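You operate a simulated robot arm through the tools that you are given. There is no shell and no other tool.

The job below is to be done with a simulated robot arm. You get a single attempt, and the scene is never put back.

## Task
Put things in order on the table top. At the end: the teal dryer ball from the table top stands on top of the orange care card; the green wool roll from the table top stands where the teal dryer ball stood; the orange knob stopper stands where the brown wax stick stood; the brown wax stick stands where the green wool roll stood; whatever was shut is shut again. Leave all else as you found it, and nothing knocked over.

Only the result counts: the job must be done as asked and must still hold three seconds after the hand-in. Knocking over, shifting, dropping, spilling or breaking anything else fails it. A push-on lid holds only when it is set on centred and level and pressed home; a screw cap is set on level and turned clockwise until tight.

## Robot
A 7-joint arm with a two-finger parallel gripper, fixed in place. Base frame: the origin is at the foot of the arm, x ahead of it, y to its left, z up; the work surface is at about z = 0. Lengths are in cm, angles in degrees, forces in N, time in s.
With the tool pointing down near the work surface it reaches from about 24 to 62 cm from the base axis. Its first joint turns from -66.0 to 66.0 degrees. Payload 2.6 kg.
The tool frame sits at the grasp point between the pads (the TCP): z along the fingers, y along the line on which they close. The tips reach 3 cm beyond it. The gripper opens to 9.4 cm. The fingers are 2.8 cm wide and 1 cm thick; the gripper's body (5 by 9.6 cm) begins 5.5 cm behind the TCP.
Orientation is that of the tool frame in the base frame, as a unit quaternion [w, x, y, z]. With the fingers straight down and closing along the base's y, the tool's x points along the base's -x, its y along +y and its z along -z.

## Interface
- The arm moves only by the tool step_arm. Its argument "series" is a list of rows, each a list of 7 numbers: the shift along the tool's x, y, z in units of 30 mm (1.0 is 30 mm), then the turn, a rotation vector about the tool's x, y, z in units of 8 degrees (1.0 is 8 degrees), then the opening in per cent of the stroke, from 0 (shut) to 100 (fully open). In form: [[tx, ty, tz, wx, wy, wz, grip], ...]. A call has 1 to 20 rows; each row shifts and turns the commanded pose from where the row before left it, along the tool's axes as they then stand. A call with a number of a shift or a turn outside -1 to 1 is refused whole. Each row takes 0.2 s and may step no farther than 5 cm and 8.6 degrees from the row before; otherwise, or with a gripper value out of range, the whole call is refused. Where a pose cannot be reached the arm comes as near as it can. A force on the tool above 40 N (or 10 N above the force at the start of the call, whichever is more), or a blocked arm, ends the call early, and 0.2 s more pass. Each finger travels about 7.2 cm/s and halts on what it meets, pressing with about 32 N; the grip force reading is that of the motor and also rises with nothing between the fingers. The clock runs only during rows and for 0.2 s after the last one: add rows that do not move to give the fingers time. The reply holds the time, the measured pose of the TCP, the force on the tool along the base axes, the opening and the grip force, in the units named above and with some noise, with the torque about the TCP (base axes, N m) and any sound that the robot's microphone picked up.
- Cameras (640 x 400 px; columns grow to the right, rows downward): "scene" is fixed at [4.65, 44.51, 57.25]; the picture's right is [-0.66, -0.75, 0.00], its down [-0.45, 0.39, -0.80] and it looks along [0.60, -0.53, -0.60] (base axes); focal length 360 px, centre (320, 200). "wrist" rides on the gripper at [7.6, 1.4, -10.2] in the tool frame; the picture's right is [-0.18, 0.98, 0.00], its down [-0.75, -0.14, -0.64] and it looks along [-0.63, -0.12, 0.77] (tool axes); focal length 243 px, centre (320, 200). There is no depth. A picture from a camera that has moved, and an enlarged one, comes with that camera's place and axes in the base frame and with its lens. The place of the scene camera against the robot may be out by one fixed shift of up to 1.8 cm in any direction.
- snapshot(camera): a new picture of that camera. No time passes.
- inspect(camera, box): a new picture of the part [left, top, right, bottom] of that camera's present view, enlarged. No time passes.
- sign_off(): hands the job in; it is judged then, once.

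Nothing tells you positions but the pictures and the camera data. Unless the task says otherwise, let go and move clear before handing in.

The tools are called after ">>>" by a JSON object that holds its "method" and its "body". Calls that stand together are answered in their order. step_arm: Moves the arm, as the interface text tells. Its arguments: {"type":"object","properties":{"series":{"type":"array","items":{"type":"array","items":{"type":"number"}}}},"required":["series"]} The other tools are called the same way: snapshot (camera) takes a picture; inspect (camera, box) takes an enlarged picture of a part of a camera's view; sign_off () hands the job in.

At the start:

```text
clock: 0.0
position: [39.21, 2.58, 32.01]
ee_rot: [0.0, 0.0, 1.0, 0.0]
contact_force: [-0.1, 0.4, 0.8]
ft_torque: [0.02, -0.02, 0.0]
grip_width: 9.4
finger_force: 0.1
```

scene: 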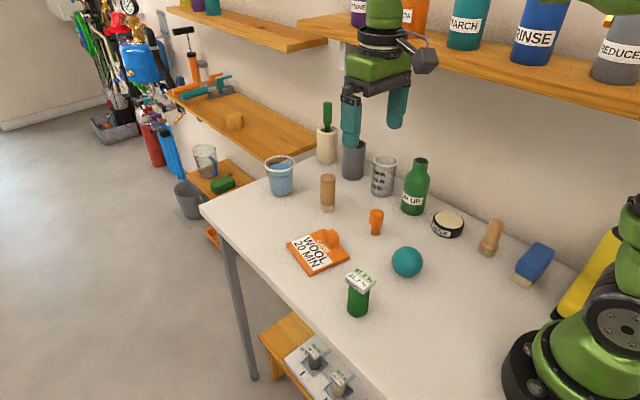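
wrist: 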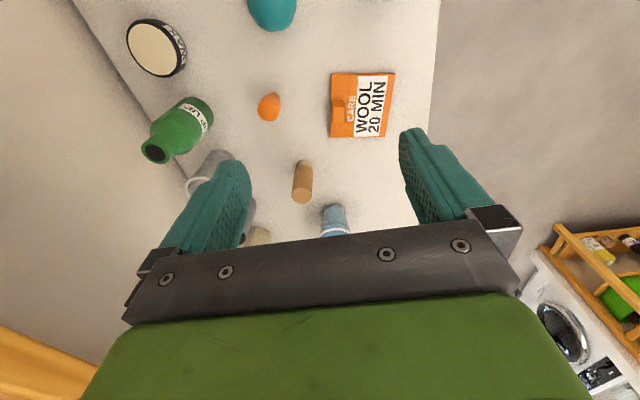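

I see a table with a teal ball, a green roll with a white label top, an orange knob stopper, a brown stick and an orange care card. I'll take enlarged views before moving anything.

>>> {"method": "inspect", "body": {"camera": "scene", "box": [260, 140, 420, 240]}}

>>> {"method": "inspect", "body": {"camera": "scene", "box": [280, 220, 440, 320]}}

>>> {"method": "inspect", "body": {"camera": "scene", "box": [400, 180, 600, 305]}}

>>> {"method": "inspect", "body": {"camera": "wrist", "box": [120, 0, 440, 200]}}

>>> {"method": "inspect", "body": {"camera": "scene", "box": [180, 260, 420, 400]}}

```text
4.00 times, centred on (340, 190) of scene
camera zoom: at [4.65, 44.51, 57.25], right [-0.66, -0.75, 0.0], down [-0.45, 0.39, -0.8], along [0.6, -0.53, -0.6], focal length 1439 px, centre (240, 240)
```

zoom: 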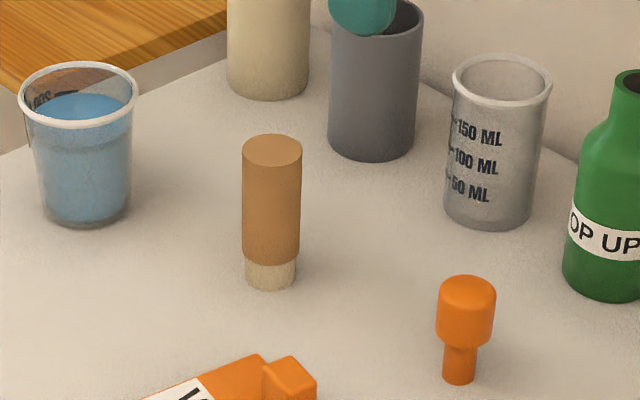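

```text
4.00 times, centred on (360, 270) of scene
camera zoom: at [4.65, 44.51, 57.25], right [-0.66, -0.75, 0.0], down [-0.45, 0.39, -0.8], along [0.6, -0.53, -0.6], focal length 1439 px, centre (160, -80)
```

zoom: 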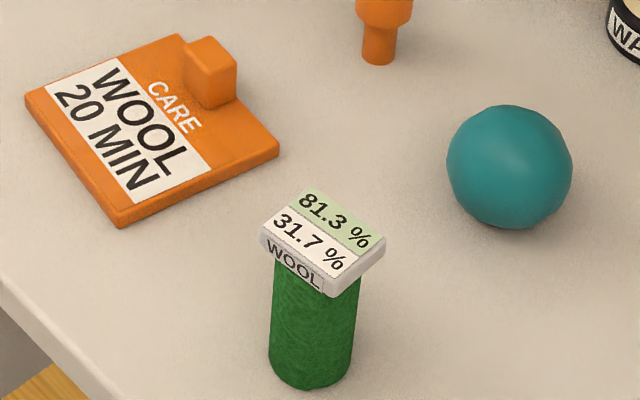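

```text
3.20 times, centred on (500, 242) of scene
camera zoom: at [4.65, 44.51, 57.25], right [-0.66, -0.75, 0.0], down [-0.45, 0.39, -0.8], along [0.6, -0.53, -0.6], focal length 1151 px, centre (-256, 64)
```

zoom: 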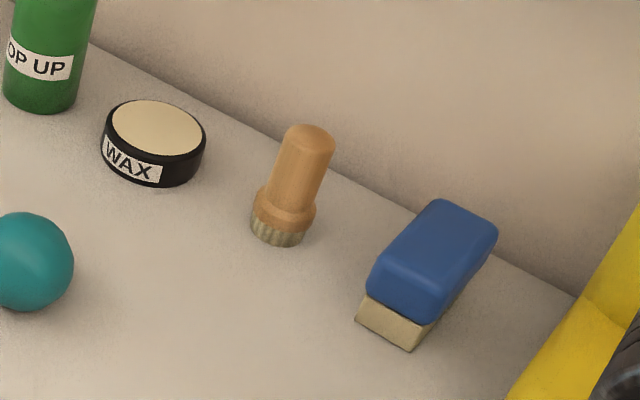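

```text
2.00 times, centred on (280, 100) of wrist
camera zoom: at [31.65, 4.02, 42.17], right [0.18, 0.98, 0.0], down [0.75, -0.14, 0.64], along [0.63, -0.12, -0.77], focal length 485 px, centre (400, 400)
```

zoom: 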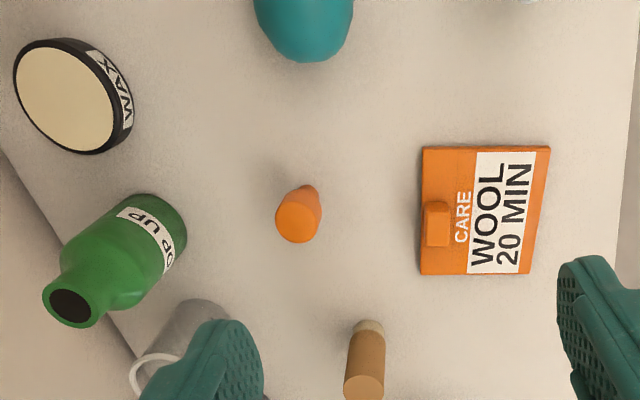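

```text
2.67 times, centred on (300, 330) of scene
camera zoom: at [4.65, 44.51, 57.25], right [-0.66, -0.75, 0.0], down [-0.45, 0.39, -0.8], along [0.6, -0.53, -0.6], focal length 959 px, centre (373, -147)
```

zoom: 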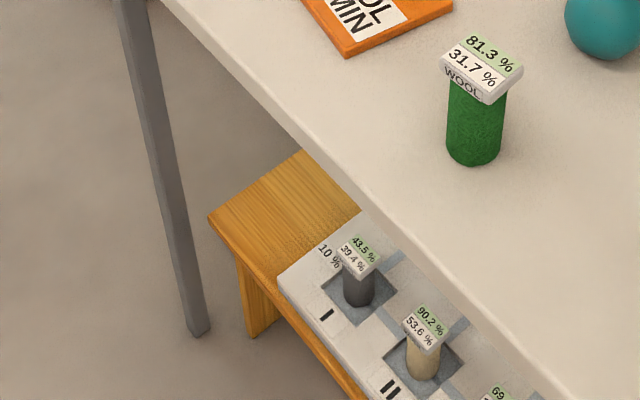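

The wrist view covers the stick, stopper and card well. The ball and the roll lie nearer the base, so I'll pull the hand back to see them from above.

>>> {"method": "step_arm", "body": {"series": [[1, 0.3, 0, 0, 0, 0, 100], [1, 0.3, 0, 0, 0, 0, 100], [1, 0.3, 0, 0, 0, 0, 100], [0, 0, 0, 0, 0, 0, 100]]}}

>>> {"method": "snapshot", "body": {"camera": "wrist"}}

>>> {"method": "inspect", "body": {"camera": "wrist", "box": [240, 0, 480, 150]}}

```text
clock: 1.0
position: [30.1, 5.39, 32.1]
ee_rot: [0.0, 0.0, 1.0, 0.0]
contact_force: [1.1, -0.6, 0.6]
ft_torque: [-0.02, -0.03, -0.03]
grip_width: 9.41
finger_force: 0.0
```

```text
taken
camera wrist: at [22.6, 6.81, 42.28], right [0.18, 0.98, 0.0], down [0.75, -0.14, 0.64], along [0.63, -0.12, -0.77], focal length 243 px, centre (320, 200)
```

wrist: 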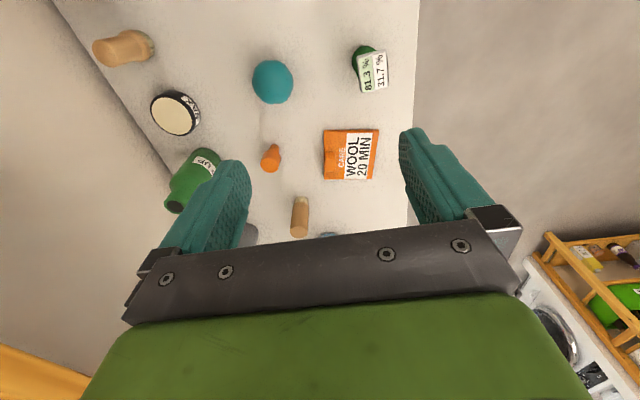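

```text
2.67 times, centred on (360, 75) of wrist
camera zoom: at [22.6, 6.81, 42.28], right [0.18, 0.98, 0.0], down [0.75, -0.14, 0.64], along [0.63, -0.12, -0.77], focal length 647 px, centre (213, 533)
```

zoom: 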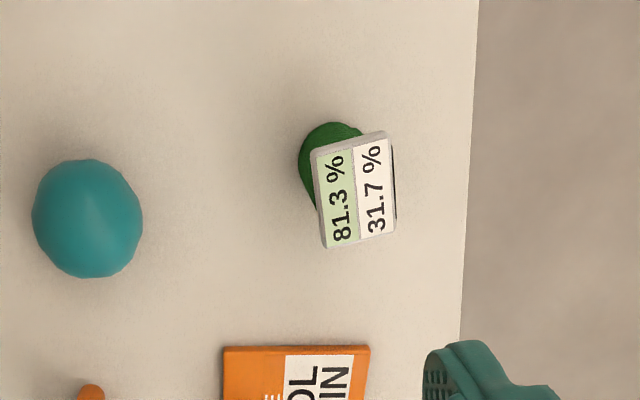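

The ball looks to be at about (30.8, -1.9), the roll at (30.8, 12.0), and the card is centred near (46.9, 8.1) with its tab on the -y side. I'll go closer above the ball to measure it precisely.

>>> {"method": "step_arm", "body": {"series": [[-0.047, -0.487, 0.807, 0, 0, 0, 100], [-0.047, -0.487, 0.807, 0, 0, 0, 100], [-0.047, -0.487, 0.807, 0, 0, 0, 100], [-0.047, -0.487, 0.807, 0, 0, 0, 100], [-0.047, -0.487, 0.807, 0, 0, 0, 100], [0, 0, 0, 0, 0, 0, 100], [0, 0, 0, 0, 0, 0, 100]]}}

>>> {"method": "snapshot", "body": {"camera": "wrist"}}

>>> {"method": "inspect", "body": {"camera": "wrist", "box": [200, 0, 520, 200]}}

>>> {"method": "snapshot", "body": {"camera": "scene"}}

```text
clock: 2.6
position: [30.9, -2.14, 19.8]
ee_rot: [0.0, 0.0, 1.0, 0.0]
contact_force: [0.3, 0.2, 0.4]
ft_torque: [-0.01, -0.02, 0.02]
grip_width: 9.4
finger_force: 0.0
```

```text
taken
camera wrist: at [23.35, -0.65, 30.02], right [0.18, 0.98, 0.0], down [0.75, -0.14, 0.64], along [0.63, -0.12, -0.77], focal length 243 px, centre (320, 200)
```

wrist: 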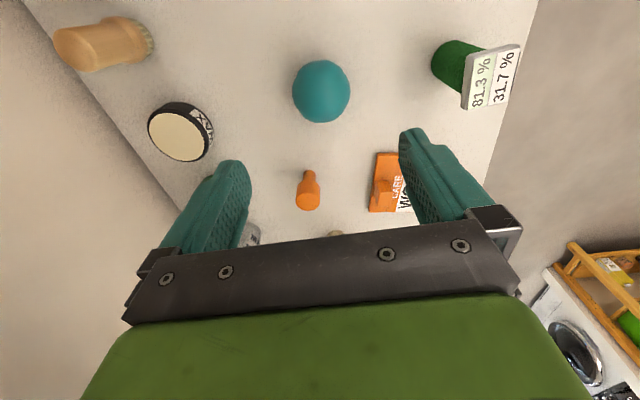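

```text
2.00 times, centred on (360, 100) of wrist
camera zoom: at [23.35, -0.65, 30.02], right [0.18, 0.98, 0.0], down [0.75, -0.14, 0.64], along [0.63, -0.12, -0.77], focal length 485 px, centre (240, 400)
```

zoom: 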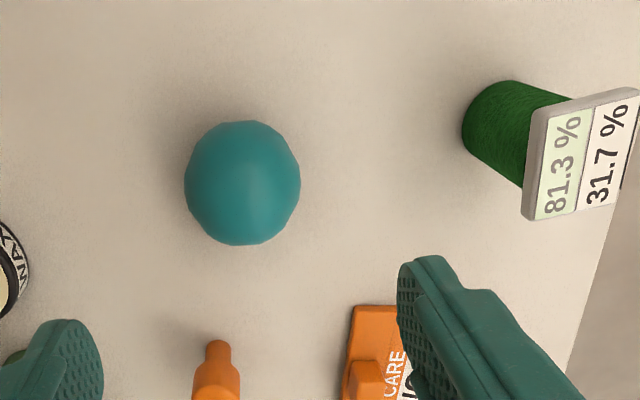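

```text
taken
```

scene: 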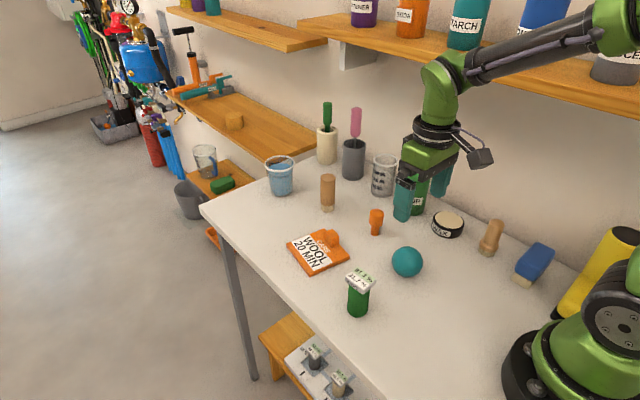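

The ball measures about (31.0, -1.95) with a radius near 3.0, almost directly below the hand. I'll descend around it with the fingers open.

>>> {"method": "step_arm", "body": {"series": [[-0.005, 0.007, 0.87, 0, 0, 0, 100], [-0.005, 0.007, 0.87, 0, 0, 0, 100], [-0.005, 0.007, 0.87, 0, 0, 0, 100], [-0.005, 0.007, 0.87, 0, 0, 0, 100], [-0.005, 0.007, 0.87, 0, 0, 0, 100], [0, 0, 0.5, 0, 0, 0, 100], [0, 0, 0.35, 0, 0, 0, 100], [0, 0, 0, 0, 0, 0, 100], [0, 0, 0, 0, 0, 0, 100]]}}

>>> {"method": "snapshot", "body": {"camera": "wrist"}}

>>> {"method": "inspect", "body": {"camera": "scene", "box": [320, 180, 480, 300]}}

```text
clock: 4.6
position: [30.9, -1.87, 4.27]
ee_rot: [0.0, 0.0, 1.0, -0.001]
contact_force: [0.1, 0.3, 0.1]
ft_torque: [-0.01, 0.0, -0.02]
grip_width: 9.39
finger_force: 0.0
```

```text
taken
camera wrist: at [23.32, -0.44, 14.45], right [0.18, 0.98, 0.0], down [0.75, -0.14, 0.64], along [0.63, -0.12, -0.77], focal length 243 px, centre (320, 200)
```

wrist: 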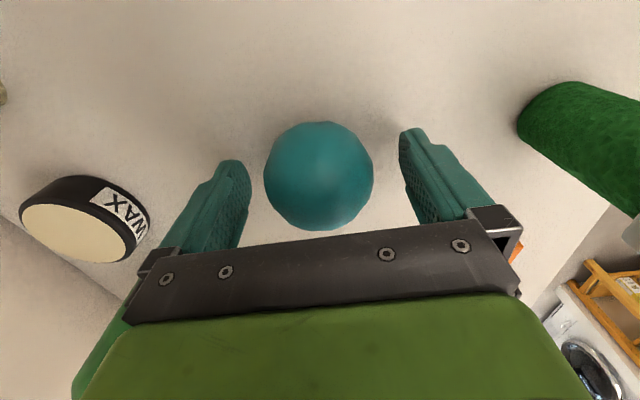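

```text
3.33 times, centred on (400, 240) of scene
camera zoom: at [4.65, 44.51, 57.25], right [-0.66, -0.75, 0.0], down [-0.45, 0.39, -0.8], along [0.6, -0.53, -0.6], focal length 1199 px, centre (53, 67)
```

zoom: 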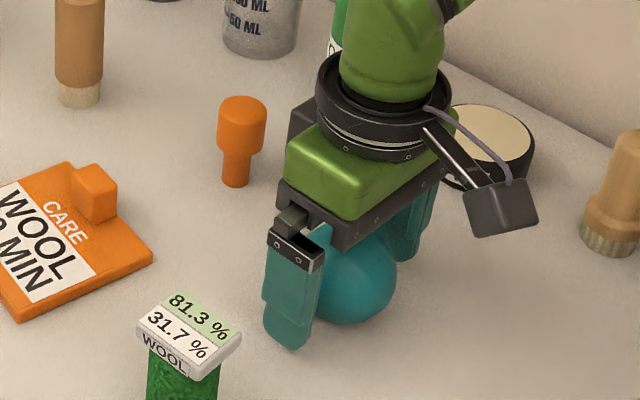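

The ball sits centred between the fingers at about (30.96, -1.89). I'll close on it gradually.

>>> {"method": "step_arm", "body": {"series": [[0, 0, 0, 0, 0, 0, 72], [0, 0, 0, 0, 0, 0, 66], [0, 0, 0, 0, 0, 0, 60], [0, 0, 0, 0, 0, 0, 50], [0, 0, 0, 0, 0, 0, 40], [0, 0, 0, 0, 0, 0, 40]]}}

>>> {"method": "snapshot", "body": {"camera": "wrist"}}

```text
clock: 6.0
position: [30.9, -1.97, 4.18]
ee_rot: [0.0, 0.001, 1.0, 0.001]
contact_force: [-0.2, -1.3, 0.3]
ft_torque: [0.0, -0.02, 0.01]
grip_width: 5.92
finger_force: 31.5
```

```text
taken
camera wrist: at [23.33, -0.44, 14.47], right [0.18, 0.98, 0.0], down [0.75, -0.14, 0.64], along [0.63, -0.12, -0.77], focal length 243 px, centre (320, 200)
```

wrist: 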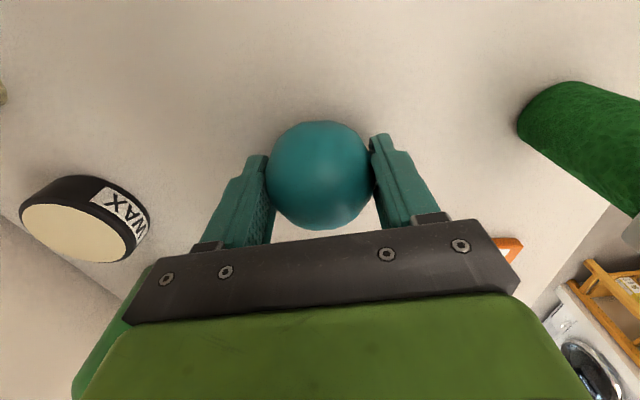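

The ball is held at a width of 5.92. I'll lift straight up, then carry it high to above the card and measure the card from there.

>>> {"method": "step_arm", "body": {"series": [[0, 0, -0.3, 0, 0, 0, 40], [0, 0, -0.6, 0, 0, 0, 40], [0, 0, -0.9, 0, 0, 0, 40], [0, 0, -0.9, 0, 0, 0, 40], [0, 0, -0.9, 0, 0, 0, 40], [0, 0, -0.9, 0, 0, 0, 40], [0, 0, -0.7, 0, 0, 0, 40], [0, 0, 0, 0, 0, 0, 40]]}}

>>> {"method": "step_arm", "body": {"series": [[-0.6, 0.36, 0, 0, 0, 0, 40], [-0.8, 0.5, 0, 0, 0, 0, 40], [-0.8, 0.5, 0, 0, 0, 0, 40], [-0.8, 0.5, 0, 0, 0, 0, 40], [-0.8, 0.5, 0, 0, 0, 0, 40], [-0.8, 0.5, 0, 0, 0, 0, 40], [-0.6, 0.4, 0, 0, 0, 0, 40], [0, 0, 0, 0, 0, 0, 40], [0, 0, 0, 0, 0, 0, 40]]}}

>>> {"method": "snapshot", "body": {"camera": "wrist"}}

>>> {"method": "inspect", "body": {"camera": "wrist", "box": [240, 20, 440, 145]}}

>>> {"method": "snapshot", "body": {"camera": "scene"}}

```text
clock: 7.8
position: [30.89, -1.72, 19.89]
ee_rot: [-0.001, 0.0, 1.0, 0.0]
contact_force: [-0.6, 0.1, -0.6]
ft_torque: [0.01, 0.03, 0.0]
grip_width: 5.93
finger_force: 31.9
```

```text
clock: 9.8
position: [46.63, 7.71, 19.94]
ee_rot: [0.0, 0.0, 1.0, -0.001]
contact_force: [0.4, -0.7, 0.2]
ft_torque: [0.01, 0.01, -0.04]
grip_width: 5.94
finger_force: 31.9
```

```text
taken
camera wrist: at [39.13, 9.18, 30.05], right [0.18, 0.98, 0.0], down [0.75, -0.14, 0.64], along [0.63, -0.12, -0.77], focal length 243 px, centre (320, 200)
```

wrist: 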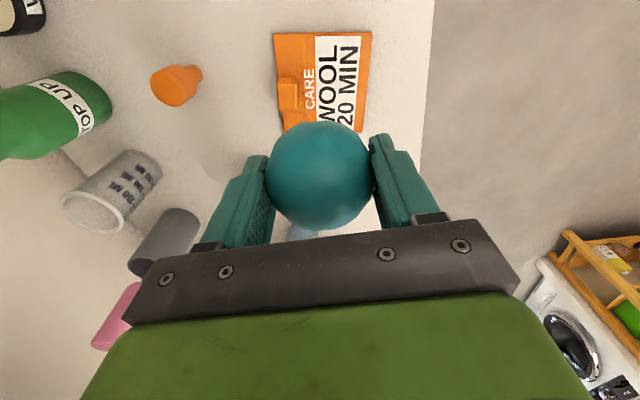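

```text
3.20 times, centred on (340, 82) of wrist
camera zoom: at [39.13, 9.18, 30.05], right [0.18, 0.98, 0.0], down [0.75, -0.14, 0.64], along [0.63, -0.12, -0.77], focal length 776 px, centre (256, 576)
```

zoom: 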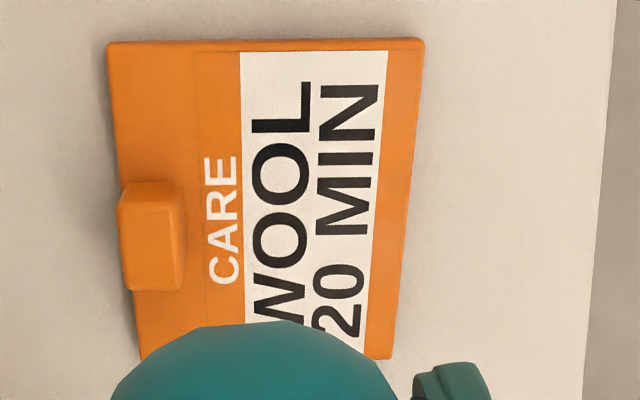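

```text
taken
```

scene: 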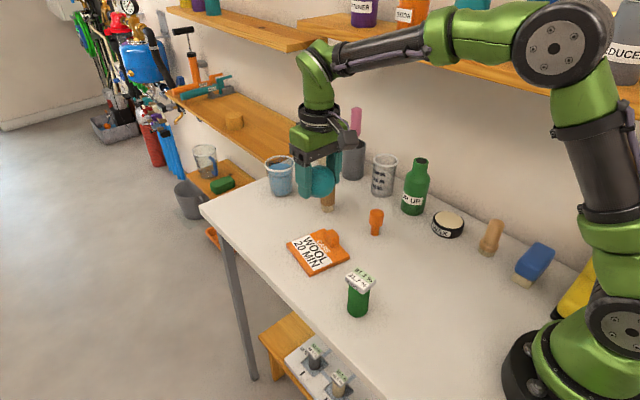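

The card centre comes out at (46.95, 8.11), turned about -10°, with the tab on its -y side. I'll turn the closing line 80° so it runs parallel to the tab edge and the fingers stay clear of the tab.

>>> {"method": "step_arm", "body": {"series": [[0, 0, 0, 0, 0, -1, 40], [0, 0, 0, 0, 0, -1, 40], [0, 0, 0, 0, 0, -1, 40], [0, 0, 0, 0, 0, -1, 40], [0, 0, 0, 0, 0, -1, 40], [0, 0, 0, 0, 0, -1, 40], [0, 0, 0, 0, 0, -1, 40], [0, 0, 0, 0, 0, -1, 40], [0, 0, 0, 0, 0, -1, 40], [0, 0, 0, 0, 0, -1, 40], [0, 0, 0, 0, 0, 0, 40], [0, 0, 0, 0, 0, 0, 40]]}}

>>> {"method": "snapshot", "body": {"camera": "wrist"}}

>>> {"method": "snapshot", "body": {"camera": "scene"}}

```text
clock: 12.4
position: [46.46, 7.91, 19.85]
ee_rot: [0.0, -0.643, 0.766, 0.0]
contact_force: [0.1, -0.6, -0.3]
ft_torque: [0.0, -0.02, 0.0]
grip_width: 5.92
finger_force: 32.0
```

```text
taken
camera wrist: at [43.87, 0.62, 30.02], right [-0.94, 0.35, 0.0], down [0.27, 0.72, 0.64], along [0.23, 0.6, -0.77], focal length 243 px, centre (320, 200)
```

wrist: 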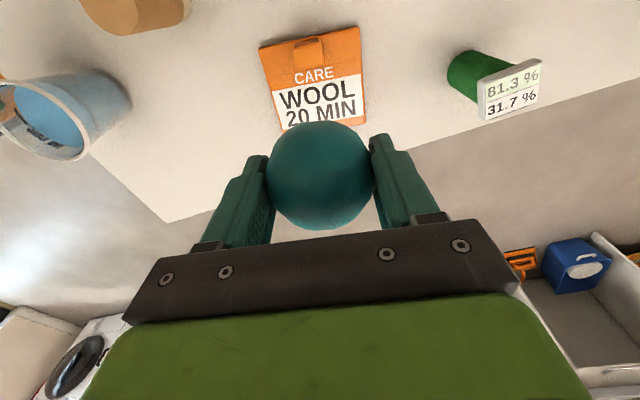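

```text
taken
```

scene: 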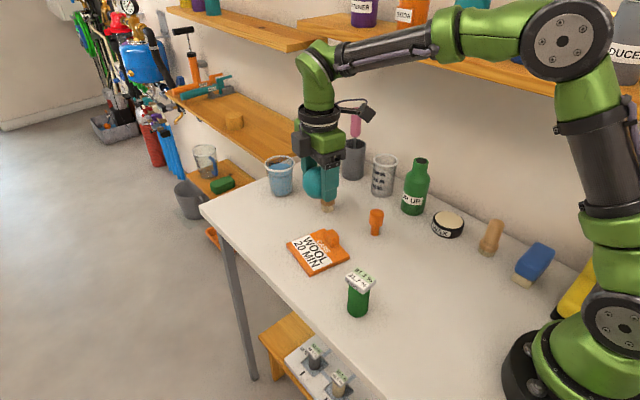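

The turn worked, and the second view confirms the card position. I'll shift to above the free part of the card, with the ball target at (47.07, 8.80), and come down to just above it.

>>> {"method": "step_arm", "body": {"series": [[-0.168, -0.052, 0, 0, 0, 0, 40], [-0.168, -0.051, 0, 0, 0, 0, 40], [0, 0, 0.8, 0, 0, 0, 40], [0, 0, 0.8, 0, 0, 0, 40], [0, 0, 0.8, 0, 0, 0, 40], [0, 0, 0.8, 0, 0, 0, 40], [0, 0, 0.8, 0, 0, 0, 40], [0, 0, 0.4, 0, 0, 0, 40], [0, 0, 0.233, 0, 0, 0, 40], [0, 0, 0, 0, 0, 0, 40], [0, 0, 0, 0, 0, 0, 40]]}}

>>> {"method": "snapshot", "body": {"camera": "wrist"}}

>>> {"method": "inspect", "body": {"camera": "scene", "box": [240, 190, 400, 290]}}

```text
clock: 14.8
position: [47.05, 8.72, 5.92]
ee_rot: [0.0, -0.643, 0.766, 0.001]
contact_force: [-0.3, 0.0, 0.1]
ft_torque: [-0.01, 0.02, -0.01]
grip_width: 5.94
finger_force: 31.7
```

```text
taken
camera wrist: at [44.35, 1.55, 16.15], right [-0.94, 0.35, 0.0], down [0.27, 0.72, 0.64], along [0.23, 0.6, -0.77], focal length 243 px, centre (320, 200)
```

wrist: 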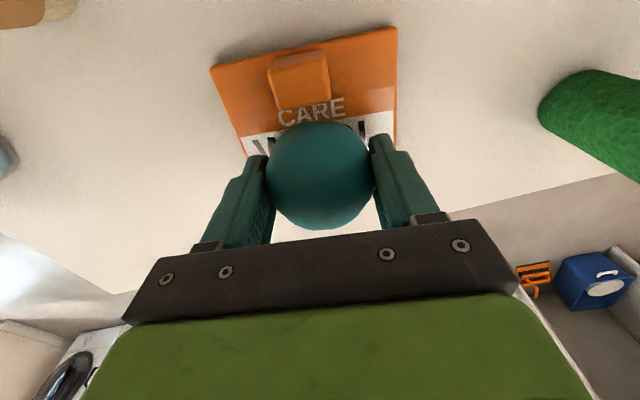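

```text
4.00 times, centred on (320, 240) of scene
camera zoom: at [4.65, 44.51, 57.25], right [-0.66, -0.75, 0.0], down [-0.45, 0.39, -0.8], along [0.6, -0.53, -0.6], focal length 1439 px, centre (320, 40)
```

zoom: 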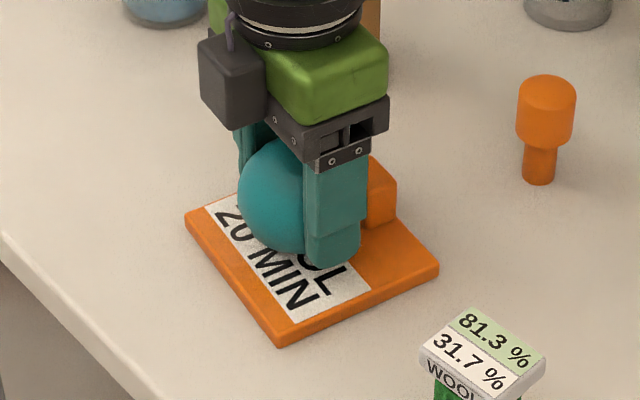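

The ball hangs over the printed part of the card, clear of the tab. I'll lower it in small steps while watching the contact force.

>>> {"method": "step_arm", "body": {"series": [[0, 0, 0.07, 0, 0, 0, 40], [0, 0, 0.06, 0, 0, 0, 40], [0, 0, 0, 0, 0, 0, 40]]}}

>>> {"method": "step_arm", "body": {"series": [[0, 0, 0.035, 0, 0, 0, 40], [0, 0, 0, 0, 0, 0, 40]]}}

>>> {"method": "step_arm", "body": {"series": [[0, 0, 0.035, 0, 0, 0, 40], [0, 0, 0, 0, 0, 0, 40]]}}

```text
clock: 15.6
position: [47.06, 8.82, 5.53]
ee_rot: [0.001, -0.643, 0.766, -0.001]
contact_force: [-0.2, -0.1, 0.3]
ft_torque: [-0.01, -0.01, 0.02]
grip_width: 5.9
finger_force: 32.2
```

```text
clock: 16.2
position: [47.08, 8.81, 5.49]
ee_rot: [0.0, -0.643, 0.766, 0.0]
contact_force: [0.3, -0.4, 0.7]
ft_torque: [0.03, 0.0, 0.01]
grip_width: 5.92
finger_force: 31.8
```

```text
clock: 16.8
position: [46.93, 8.78, 5.39]
ee_rot: [0.0, -0.643, 0.766, 0.0]
contact_force: [-0.6, -0.6, 1.6]
ft_torque: [-0.02, 0.03, -0.02]
grip_width: 5.91
finger_force: 32.1
```

There is a hint of contact at z of about 5.4. I'll take one more small step to confirm.

>>> {"method": "step_arm", "body": {"series": [[0, 0, 0.03, 0, 0, 0, 40], [0, 0, 0, 0, 0, 0, 40]]}}

>>> {"method": "inspect", "body": {"camera": "scene", "box": [280, 220, 360, 270]}}

```text
clock: 17.4
position: [46.93, 8.64, 5.52]
ee_rot: [0.0, -0.643, 0.766, -0.001]
contact_force: [-0.1, 0.2, 5.4]
ft_torque: [-0.03, -0.01, 0.01]
grip_width: 5.93
finger_force: 32.0
```

```text
8.00 times, centred on (320, 245) of scene
camera zoom: at [4.65, 44.51, 57.25], right [-0.66, -0.75, 0.0], down [-0.45, 0.39, -0.8], along [0.6, -0.53, -0.6], focal length 2877 px, centre (320, -160)
```

zoom: 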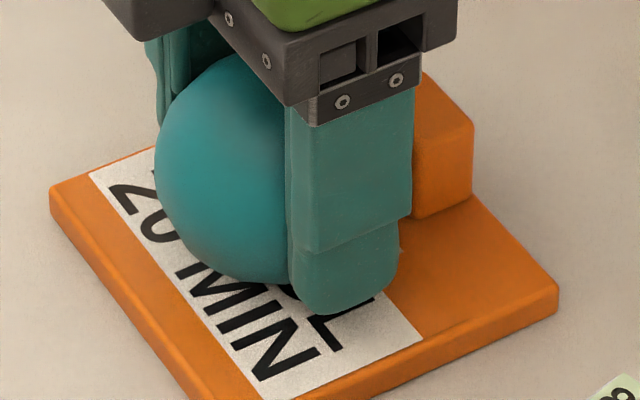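

Contact is confirmed at 5.4 N. I'll ease up a touch and open the fingers gently.

>>> {"method": "step_arm", "body": {"series": [[0, 0, -0.02, 0, 0, 0, 40], [0, 0, 0, 0, 0, 0, 40]]}}

>>> {"method": "step_arm", "body": {"series": [[0, 0, 0, 0, 0, 0, 62], [0, 0, 0, 0, 0, 0, 64], [0, 0, 0, 0, 0, 0, 66], [0, 0, 0, 0, 0, 0, 70], [0, 0, 0, 0, 0, 0, 76], [0, 0, 0, 0, 0, 0, 84], [0, 0, 0, 0, 0, 0, 84]]}}

>>> {"method": "snapshot", "body": {"camera": "wrist"}}

>>> {"method": "inspect", "body": {"camera": "scene", "box": [280, 220, 360, 270]}}

```text
clock: 18.0
position: [47.12, 8.8, 5.35]
ee_rot: [0.0, -0.643, 0.766, 0.0]
contact_force: [0.9, 0.5, 4.0]
ft_torque: [0.06, -0.06, -0.02]
grip_width: 5.9
finger_force: 31.9
```

```text
clock: 19.6
position: [47.1, 8.72, 5.33]
ee_rot: [0.0, -0.643, 0.766, -0.001]
contact_force: [-0.5, 0.1, -0.1]
ft_torque: [-0.02, -0.01, 0.01]
grip_width: 7.93
finger_force: 0.1
```

```text
taken
camera wrist: at [44.34, 1.57, 15.56], right [-0.94, 0.35, 0.0], down [0.27, 0.72, 0.64], along [0.23, 0.6, -0.77], focal length 243 px, centre (320, 200)
```

wrist: 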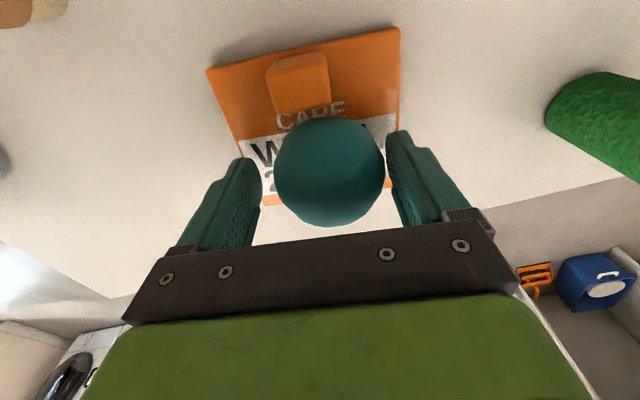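

```text
8.00 times, centred on (320, 245) of scene
camera zoom: at [4.65, 44.51, 57.25], right [-0.66, -0.75, 0.0], down [-0.45, 0.39, -0.8], along [0.6, -0.53, -0.6], focal length 2877 px, centre (320, -160)
```

zoom: 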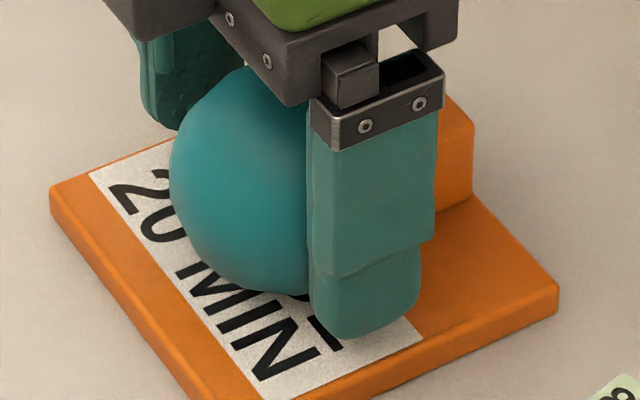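

The ball moved slightly toward one finger as it was released. I'll wait without moving to see whether it settles or keeps rolling.

>>> {"method": "step_arm", "body": {"series": [[0, 0, 0, 0, 0, 0, 84], [0, 0, 0, 0, 0, 0, 84], [0, 0, 0, 0, 0, 0, 84]]}}

>>> {"method": "inspect", "body": {"camera": "wrist", "box": [200, 60, 460, 240]}}

>>> {"method": "inspect", "body": {"camera": "scene", "box": [280, 220, 360, 270]}}

```text
clock: 20.4
position: [47.0, 8.72, 5.34]
ee_rot: [0.0, -0.643, 0.766, 0.0]
contact_force: [-0.7, -0.5, 0.4]
ft_torque: [0.04, 0.01, 0.01]
grip_width: 7.91
finger_force: 0.0
```

```text
2.22 times, centred on (330, 150) of wrist
camera zoom: at [44.34, 1.57, 15.56], right [-0.94, 0.35, 0.0], down [0.27, 0.72, 0.64], along [0.23, 0.6, -0.77], focal length 539 px, centre (298, 311)
```

zoom: 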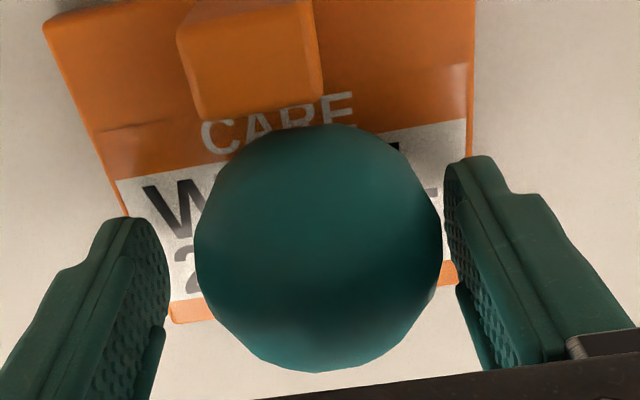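

```text
8.00 times, centred on (320, 245) of scene
camera zoom: at [4.65, 44.51, 57.25], right [-0.66, -0.75, 0.0], down [-0.45, 0.39, -0.8], along [0.6, -0.53, -0.6], focal length 2877 px, centre (320, -160)
```

zoom: 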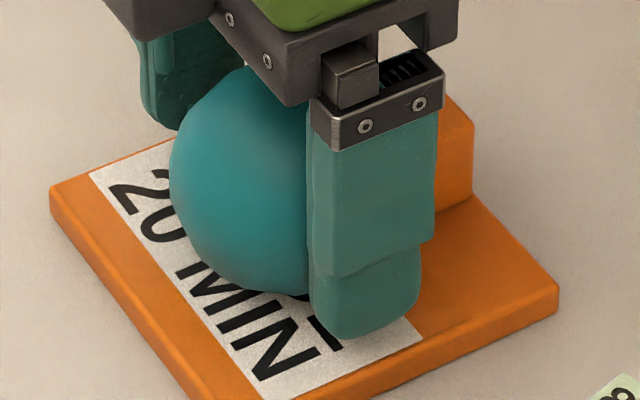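

The ball is still between the checks, but close to one finger. I'll open a little more and check again.

>>> {"method": "step_arm", "body": {"series": [[0, 0, 0, 0, 0, 0, 87], [0, 0, 0, 0, 0, 0, 90], [0, 0, 0, 0, 0, 0, 90], [0, 0, 0, 0, 0, 0, 90]]}}

>>> {"method": "inspect", "body": {"camera": "wrist", "box": [200, 60, 460, 240]}}

>>> {"method": "inspect", "body": {"camera": "scene", "box": [280, 220, 360, 270]}}

```text
clock: 21.4
position: [47.01, 8.88, 5.26]
ee_rot: [0.0, -0.642, 0.766, 0.0]
contact_force: [0.0, -0.7, 0.8]
ft_torque: [-0.01, 0.01, -0.03]
grip_width: 8.5
finger_force: 0.0
```

```text
2.22 times, centred on (330, 150) of wrist
camera zoom: at [44.34, 1.57, 15.56], right [-0.94, 0.35, 0.0], down [0.27, 0.72, 0.64], along [0.23, 0.6, -0.77], focal length 539 px, centre (298, 311)
```

zoom: 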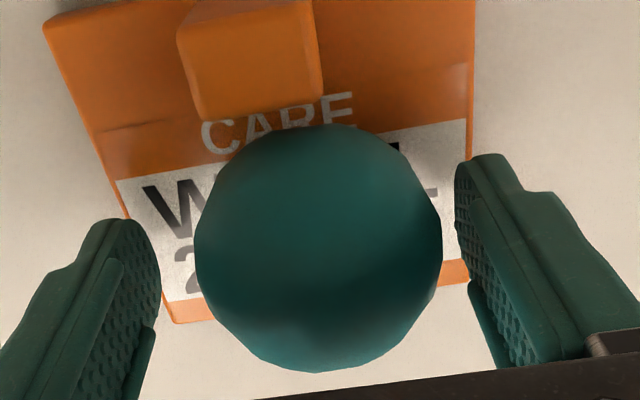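

```text
8.00 times, centred on (320, 245) of scene
camera zoom: at [4.65, 44.51, 57.25], right [-0.66, -0.75, 0.0], down [-0.45, 0.39, -0.8], along [0.6, -0.53, -0.6], focal length 2877 px, centre (320, -160)
```

zoom: 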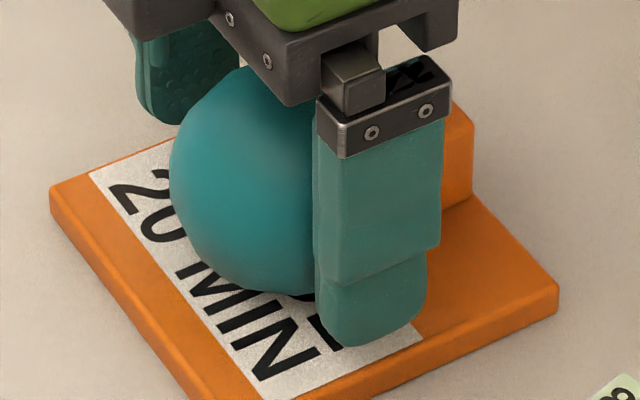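

The ball now stands still on the card at about (46.5, 8.8), clear of both fingers. I'll open fully and rise straight up.

>>> {"method": "step_arm", "body": {"series": [[0, 0, 0, 0, 0, 0, 100], [0, 0, 0, 0, 0, 0, 100], [0, 0, -0.3, 0, 0, 0, 100], [0, 0, -0.6, 0, 0, 0, 100], [0, 0, -0.8, 0, 0, 0, 100], [0, 0, -0.8, 0, 0, 0, 100], [0, 0, -0.8, 0, 0, 0, 100], [0, 0, -0.8, 0, 0, 0, 100], [0, 0, -0.8, 0, 0, 0, 100], [0, 0, 0, 0, 0, 0, 100]]}}

>>> {"method": "snapshot", "body": {"camera": "wrist"}}

>>> {"method": "snapshot", "body": {"camera": "scene"}}

```text
clock: 23.6
position: [47.03, 8.81, 19.98]
ee_rot: [0.001, -0.643, 0.766, 0.0]
contact_force: [-0.6, -0.2, -0.1]
ft_torque: [0.03, 0.03, -0.01]
grip_width: 9.38
finger_force: 0.1
```

```text
taken
camera wrist: at [44.32, 1.61, 30.21], right [-0.94, 0.35, 0.0], down [0.27, 0.72, 0.64], along [0.23, 0.6, -0.77], focal length 243 px, centre (320, 200)
```

wrist: 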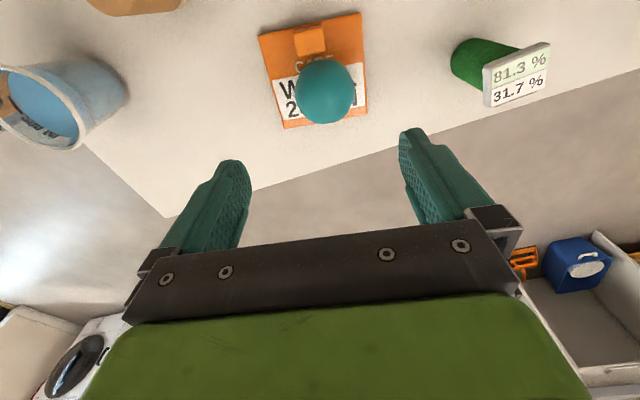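

```text
taken
```

scene: 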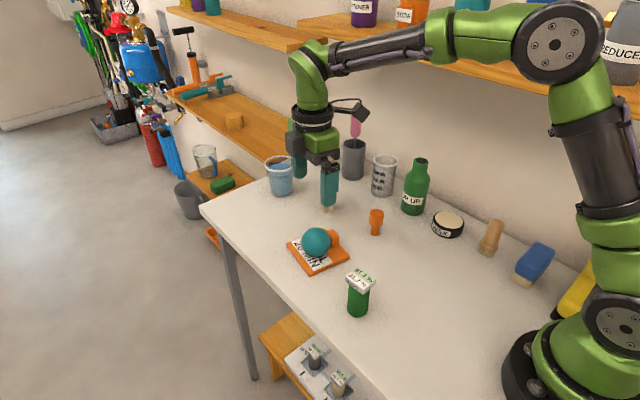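

The ball stands on the card. Next is the green roll, so I'll turn the hand back to match its tag (about +4°) and move above it.

>>> {"method": "step_arm", "body": {"series": [[0, 0, 0, 0, 0, 1, 100], [0, 0, 0, 0, 0, 1, 100], [0, 0, 0, 0, 0, 1, 100], [0, 0, 0, 0, 0, 1, 100], [0, 0, 0, 0, 0, 1, 100], [0, 0, 0, 0, 0, 1, 100], [0, 0, 0, 0, 0, 1, 100], [0, 0, 0, 0, 0, 1, 100], [0, 0, 0, 0, 0, 1, 100], [0, 0, 0, 0, 0, 0.5, 100], [0.889, 0.2405, 0, 0, 0, 0, 100], [0.889, 0.2405, 0, 0, 0, 0, 100], [0.889, 0.2405, 0, 0, 0, 0, 100], [0.889, 0.2405, 0, 0, 0, 0, 100], [0.889, 0.2405, 0, 0, 0, 0, 100], [0.889, 0.2405, 0, 0, 0, 0, 100], [0, 0, 0, 0, 0, 0, 100], [0, 0, 0, 0, 0, 0, 100]]}}

>>> {"method": "snapshot", "body": {"camera": "wrist"}}

>>> {"method": "inspect", "body": {"camera": "wrist", "box": [220, 20, 420, 145]}}

>>> {"method": "inspect", "body": {"camera": "scene", "box": [280, 220, 440, 340]}}

```text
clock: 27.4
position: [30.93, 11.89, 19.84]
ee_rot: [0.0, -0.035, 0.999, 0.0]
contact_force: [0.1, 0.0, 0.4]
ft_torque: [0.01, -0.01, 0.0]
grip_width: 9.43
finger_force: 0.1
```

```text
taken
camera wrist: at [23.14, 12.84, 30.13], right [0.12, 0.99, 0.0], down [0.76, -0.09, 0.64], along [0.64, -0.07, -0.77], focal length 243 px, centre (320, 200)
```

wrist: 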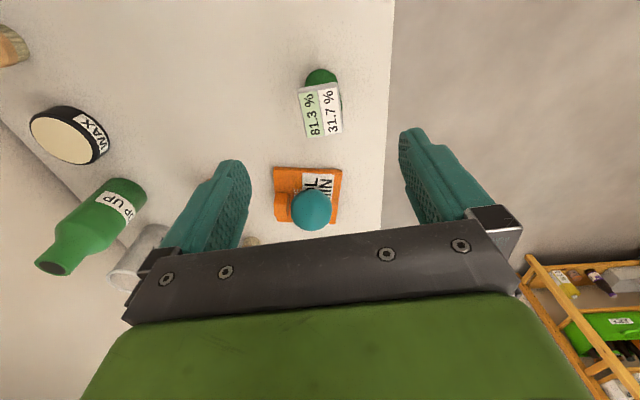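

```text
3.20 times, centred on (320, 82) of wrist
camera zoom: at [23.14, 12.84, 30.13], right [0.12, 0.99, 0.0], down [0.76, -0.09, 0.64], along [0.64, -0.07, -0.77], focal length 776 px, centre (320, 576)
```

zoom: 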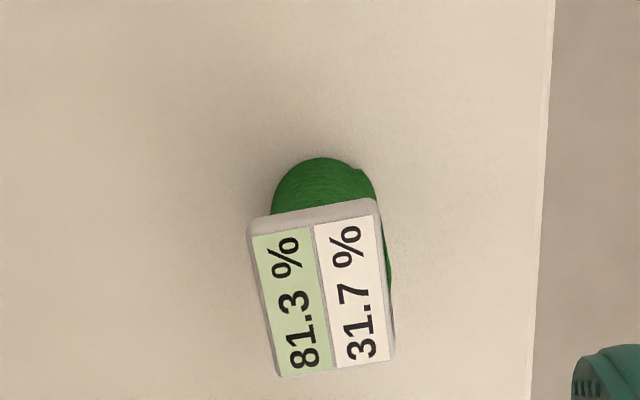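

```text
3.33 times, centred on (360, 280) of scene
camera zoom: at [4.65, 44.51, 57.25], right [-0.66, -0.75, 0.0], down [-0.45, 0.39, -0.8], along [0.6, -0.53, -0.6], focal length 1199 px, centre (187, -67)
```

zoom: 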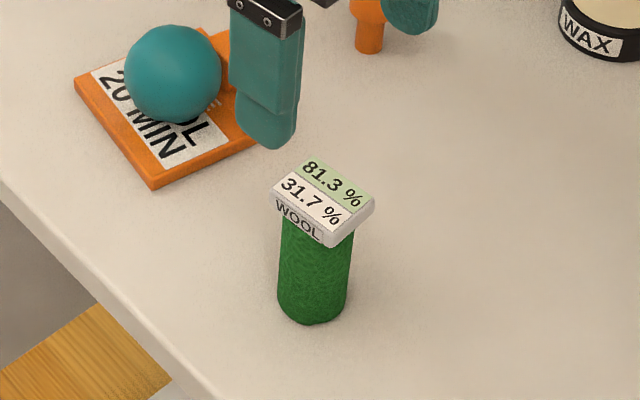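

The roll base is at about (30.85, 12.1) and the hand is aligned with the short side of its tag. I'll descend around the roll body.

>>> {"method": "step_arm", "body": {"series": [[-0.02, 0.039, 0.5, 0, 0, 0, 100], [0, 0, 0.8, 0, 0, 0, 100], [0, 0, 0.8, 0, 0, 0, 100], [0, 0, 0.8, 0, 0, 0, 100], [0, 0, 0.8, 0, 0, 0, 100], [0, 0, 0.8, 0, 0, 0, 100], [0, 0, 0.59, 0, 0, 0, 100], [0, 0, 0, 0, 0, 0, 100], [0, 0, 0, 0, 0, 0, 100]]}}

>>> {"method": "snapshot", "body": {"camera": "wrist"}}

>>> {"method": "inspect", "body": {"camera": "scene", "box": [280, 220, 440, 340]}}

```text
clock: 29.4
position: [30.83, 12.12, 4.64]
ee_rot: [0.001, -0.034, 0.999, -0.001]
contact_force: [-0.4, -0.6, -0.1]
ft_torque: [-0.02, -0.02, -0.03]
grip_width: 9.37
finger_force: 0.0
```

```text
taken
camera wrist: at [23.2, 13.07, 14.86], right [0.12, 0.99, 0.0], down [0.76, -0.09, 0.64], along [0.64, -0.07, -0.77], focal length 243 px, centre (320, 200)
```

wrist: 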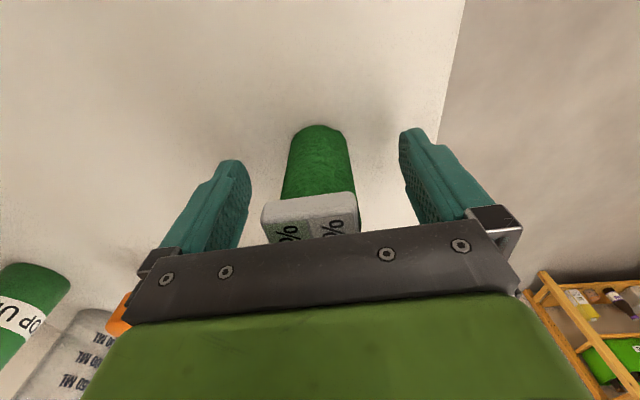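

```text
3.33 times, centred on (360, 280) of scene
camera zoom: at [4.65, 44.51, 57.25], right [-0.66, -0.75, 0.0], down [-0.45, 0.39, -0.8], along [0.6, -0.53, -0.6], focal length 1199 px, centre (187, -67)
```

zoom: 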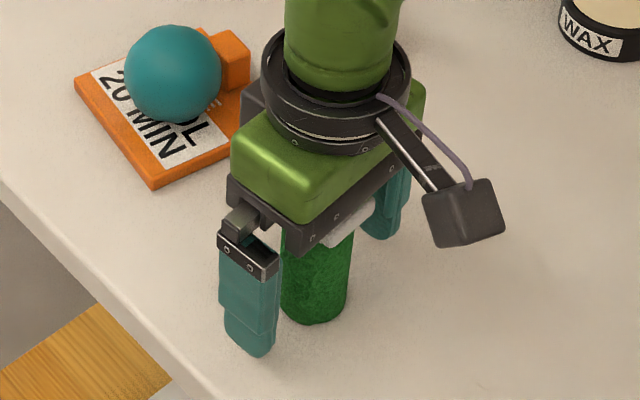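

The roll stands upright and centred between the fingers, with the tag below the gripper body. I'll close on the roll.

>>> {"method": "step_arm", "body": {"series": [[0, 0, 0, 0, 0, 0, 70], [0, 0, 0, 0, 0, 0, 50], [0, 0, 0, 0, 0, 0, 43], [0, 0, 0, 0, 0, 0, 38], [0, 0, 0, 0, 0, 0, 30], [0, 0, 0, 0, 0, 0, 20], [0, 0, 0, 0, 0, 0, 20], [0, 0, 0, 0, 0, 0, 20]]}}

>>> {"method": "snapshot", "body": {"camera": "wrist"}}

>>> {"method": "inspect", "body": {"camera": "scene", "box": [280, 220, 440, 340]}}

```text
clock: 31.2
position: [30.93, 12.12, 4.62]
ee_rot: [-0.001, -0.035, 0.999, 0.0]
contact_force: [0.9, 0.7, 0.3]
ft_torque: [0.01, -0.02, -0.02]
grip_width: 3.99
finger_force: 32.0
```

```text
taken
camera wrist: at [23.2, 13.07, 14.88], right [0.12, 0.99, 0.0], down [0.76, -0.09, 0.64], along [0.64, -0.07, -0.77], focal length 243 px, centre (320, 200)
```

wrist: 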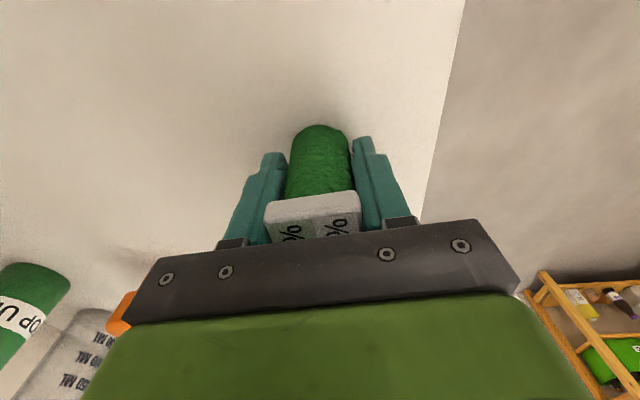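

```text
3.33 times, centred on (360, 280) of scene
camera zoom: at [4.65, 44.51, 57.25], right [-0.66, -0.75, 0.0], down [-0.45, 0.39, -0.8], along [0.6, -0.53, -0.6], focal length 1199 px, centre (187, -67)
```

zoom: 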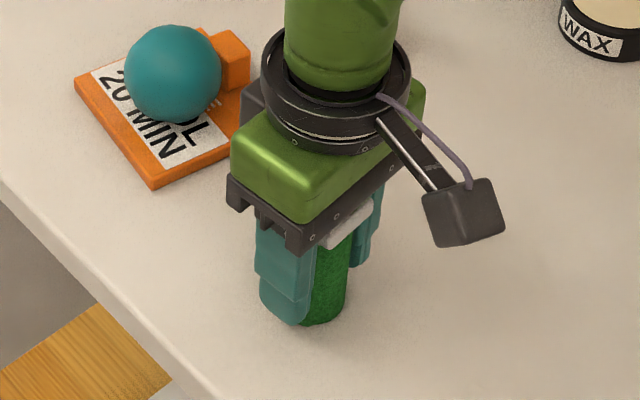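

It is held at a width of 3.99. I'll lift a little and check that the roll and its tag stay together and upright.

>>> {"method": "step_arm", "body": {"series": [[0, 0, -0.15, 0, 0, 0, 20], [0, 0, -0.3, 0, 0, 0, 20], [0, 0, -0.4, 0, 0, 0, 20], [0, 0, 0, 0, 0, 0, 20]]}}

>>> {"method": "snapshot", "body": {"camera": "wrist"}}

>>> {"method": "inspect", "body": {"camera": "scene", "box": [280, 220, 440, 340]}}

```text
clock: 32.2
position: [30.85, 12.05, 7.2]
ee_rot: [0.0, -0.034, 0.999, -0.001]
contact_force: [-0.3, -0.7, -2.0]
ft_torque: [-0.01, -0.02, 0.04]
grip_width: 3.97
finger_force: 32.1
```

```text
taken
camera wrist: at [23.14, 13.04, 17.53], right [0.12, 0.99, 0.0], down [0.76, -0.09, 0.64], along [0.64, -0.07, -0.77], focal length 243 px, centre (320, 200)
```

wrist: 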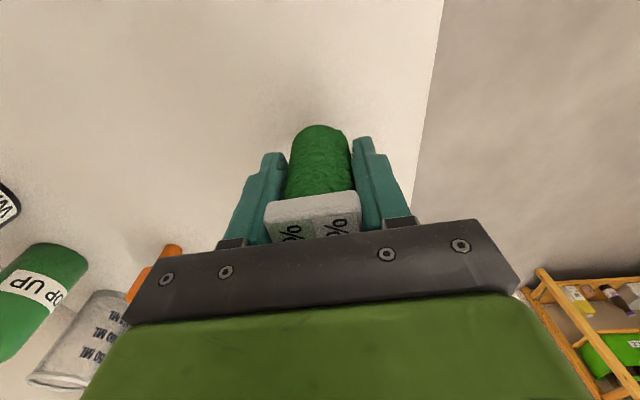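

```text
3.33 times, centred on (360, 280) of scene
camera zoom: at [4.65, 44.51, 57.25], right [-0.66, -0.75, 0.0], down [-0.45, 0.39, -0.8], along [0.6, -0.53, -0.6], focal length 1199 px, centre (187, -67)
```

zoom: 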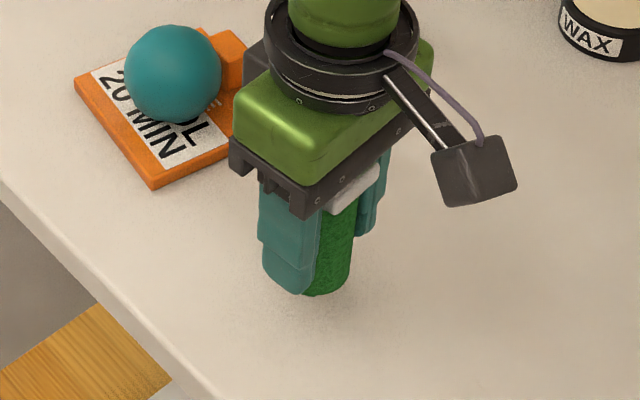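

The roll came up clean and upright. I'll carry it to the ball's old spot and bring it down to just above the table.

>>> {"method": "step_arm", "body": {"series": [[0, 0, -0.75, 0, 0, 0, 20], [0, 0, -0.75, 0, 0, 0, 20], [0.05, -0.778, 0, 0, 0, 0, 20], [0.05, -0.778, 0, 0, 0, 0, 20], [0.05, -0.778, 0, 0, 0, 0, 20], [0.05, -0.778, 0, 0, 0, 0, 20], [0.05, -0.778, 0, 0, 0, 0, 20], [0.05, -0.778, 0, 0, 0, 0, 20], [0, 0, 0, 0, 0, 0, 20], [0, 0, 0.7, 0, 0, 0, 20], [0, 0, 0.7, 0, 0, 0, 20], [0, 0, 0.5, 0, 0, 0, 20], [0, 0, 0.25, 0, 0, 0, 20], [0, 0, 0, 0, 0, 0, 20], [0, 0, 0, 0, 0, 0, 20]]}}

>>> {"method": "snapshot", "body": {"camera": "wrist"}}

>>> {"method": "snapshot", "body": {"camera": "scene"}}

```text
clock: 35.4
position: [30.98, -1.96, 5.31]
ee_rot: [0.001, -0.034, 0.999, 0.0]
contact_force: [0.7, 0.0, -0.7]
ft_torque: [0.02, 0.02, 0.01]
grip_width: 4.01
finger_force: 32.3
```

```text
taken
camera wrist: at [23.35, -1.0, 15.57], right [0.12, 0.99, 0.0], down [0.76, -0.09, 0.64], along [0.64, -0.07, -0.77], focal length 243 px, centre (320, 200)
```

wrist: 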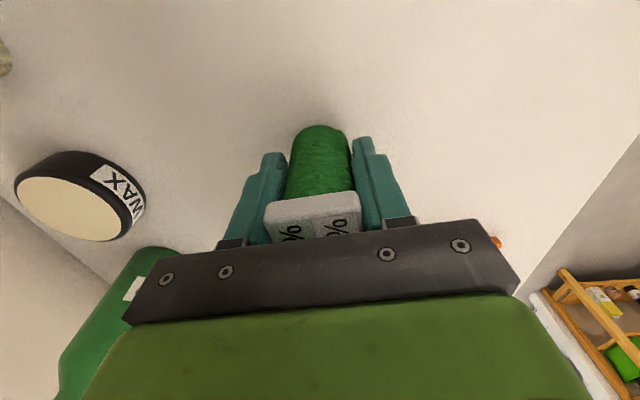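

```text
taken
```

scene: 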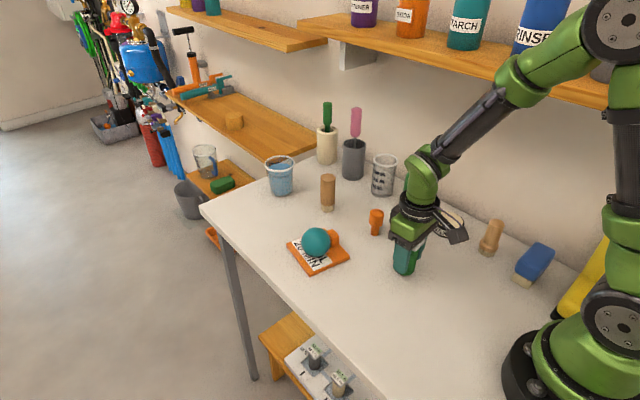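

The roll hangs over the ball's old spot with about 0.6 cm to go. I'll lower it carefully.

>>> {"method": "step_arm", "body": {"series": [[0, 0, 0.08, 0, 0, 0, 20], [0, 0, 0.07, 0, 0, 0, 20], [0, 0, 0, 0, 0, 0, 20]]}}

>>> {"method": "step_arm", "body": {"series": [[0, 0, 0.03, 0, 0, 0, 20], [0, 0, 0, 0, 0, 0, 20]]}}

>>> {"method": "step_arm", "body": {"series": [[0, 0, 0.025, 0, 0, 0, 20], [0, 0, 0, 0, 0, 0, 20]]}}

```text
clock: 36.2
position: [30.94, -1.97, 4.79]
ee_rot: [0.0, -0.035, 0.999, 0.0]
contact_force: [0.4, -0.1, -0.7]
ft_torque: [-0.02, -0.04, 0.01]
grip_width: 4.01
finger_force: 31.8
```

```text
clock: 36.8
position: [30.86, -1.84, 4.77]
ee_rot: [0.0, -0.035, 0.999, -0.001]
contact_force: [0.1, -0.2, -0.4]
ft_torque: [0.03, 0.02, -0.02]
grip_width: 3.98
finger_force: 32.0
```

```text
clock: 37.4
position: [30.89, -1.95, 4.72]
ee_rot: [0.0, -0.035, 0.999, 0.0]
contact_force: [-0.7, 0.2, -0.8]
ft_torque: [0.02, 0.01, 0.03]
grip_width: 3.98
finger_force: 32.2
```

No contact yet, so I'll continue in sub-millimetre steps.

>>> {"method": "step_arm", "body": {"series": [[0, 0, 0.02, 0, 0, 0, 20], [0, 0, 0, 0, 0, 0, 20]]}}

>>> {"method": "step_arm", "body": {"series": [[0, 0, 0.02, 0, 0, 0, 20], [0, 0, 0, 0, 0, 0, 20]]}}

>>> {"method": "step_arm", "body": {"series": [[0, 0, 0.02, 0, 0, 0, 20], [0, 0, 0, 0, 0, 0, 20]]}}

```text
clock: 38.0
position: [31.05, -2.01, 4.56]
ee_rot: [0.0, -0.036, 0.999, 0.0]
contact_force: [0.0, 0.2, -1.2]
ft_torque: [0.01, 0.01, 0.01]
grip_width: 3.98
finger_force: 32.2
```

```text
clock: 38.6
position: [30.96, -1.99, 4.68]
ee_rot: [0.0, -0.035, 0.999, 0.0]
contact_force: [-0.5, 0.1, 0.2]
ft_torque: [0.04, 0.02, 0.02]
grip_width: 3.99
finger_force: 32.4
```

```text
clock: 39.2
position: [31.01, -2.08, 4.59]
ee_rot: [0.001, -0.034, 0.999, 0.001]
contact_force: [-4.7, -4.1, 20.4]
ft_torque: [-0.01, 0.33, 0.05]
grip_width: 3.96
finger_force: 31.9
```

There is firm contact at 20 N. I'll ease back up to relieve the force, then release.

>>> {"method": "step_arm", "body": {"series": [[0, 0, -0.015, 0, 0, 0, 20], [0, 0, 0, 0, 0, 0, 20]]}}

```text
clock: 39.8
position: [30.82, -1.99, 4.67]
ee_rot: [0.001, -0.035, 0.999, 0.0]
contact_force: [0.8, -6.6, 14.4]
ft_torque: [-0.09, -0.07, -0.02]
grip_width: 3.99
finger_force: 31.9
```

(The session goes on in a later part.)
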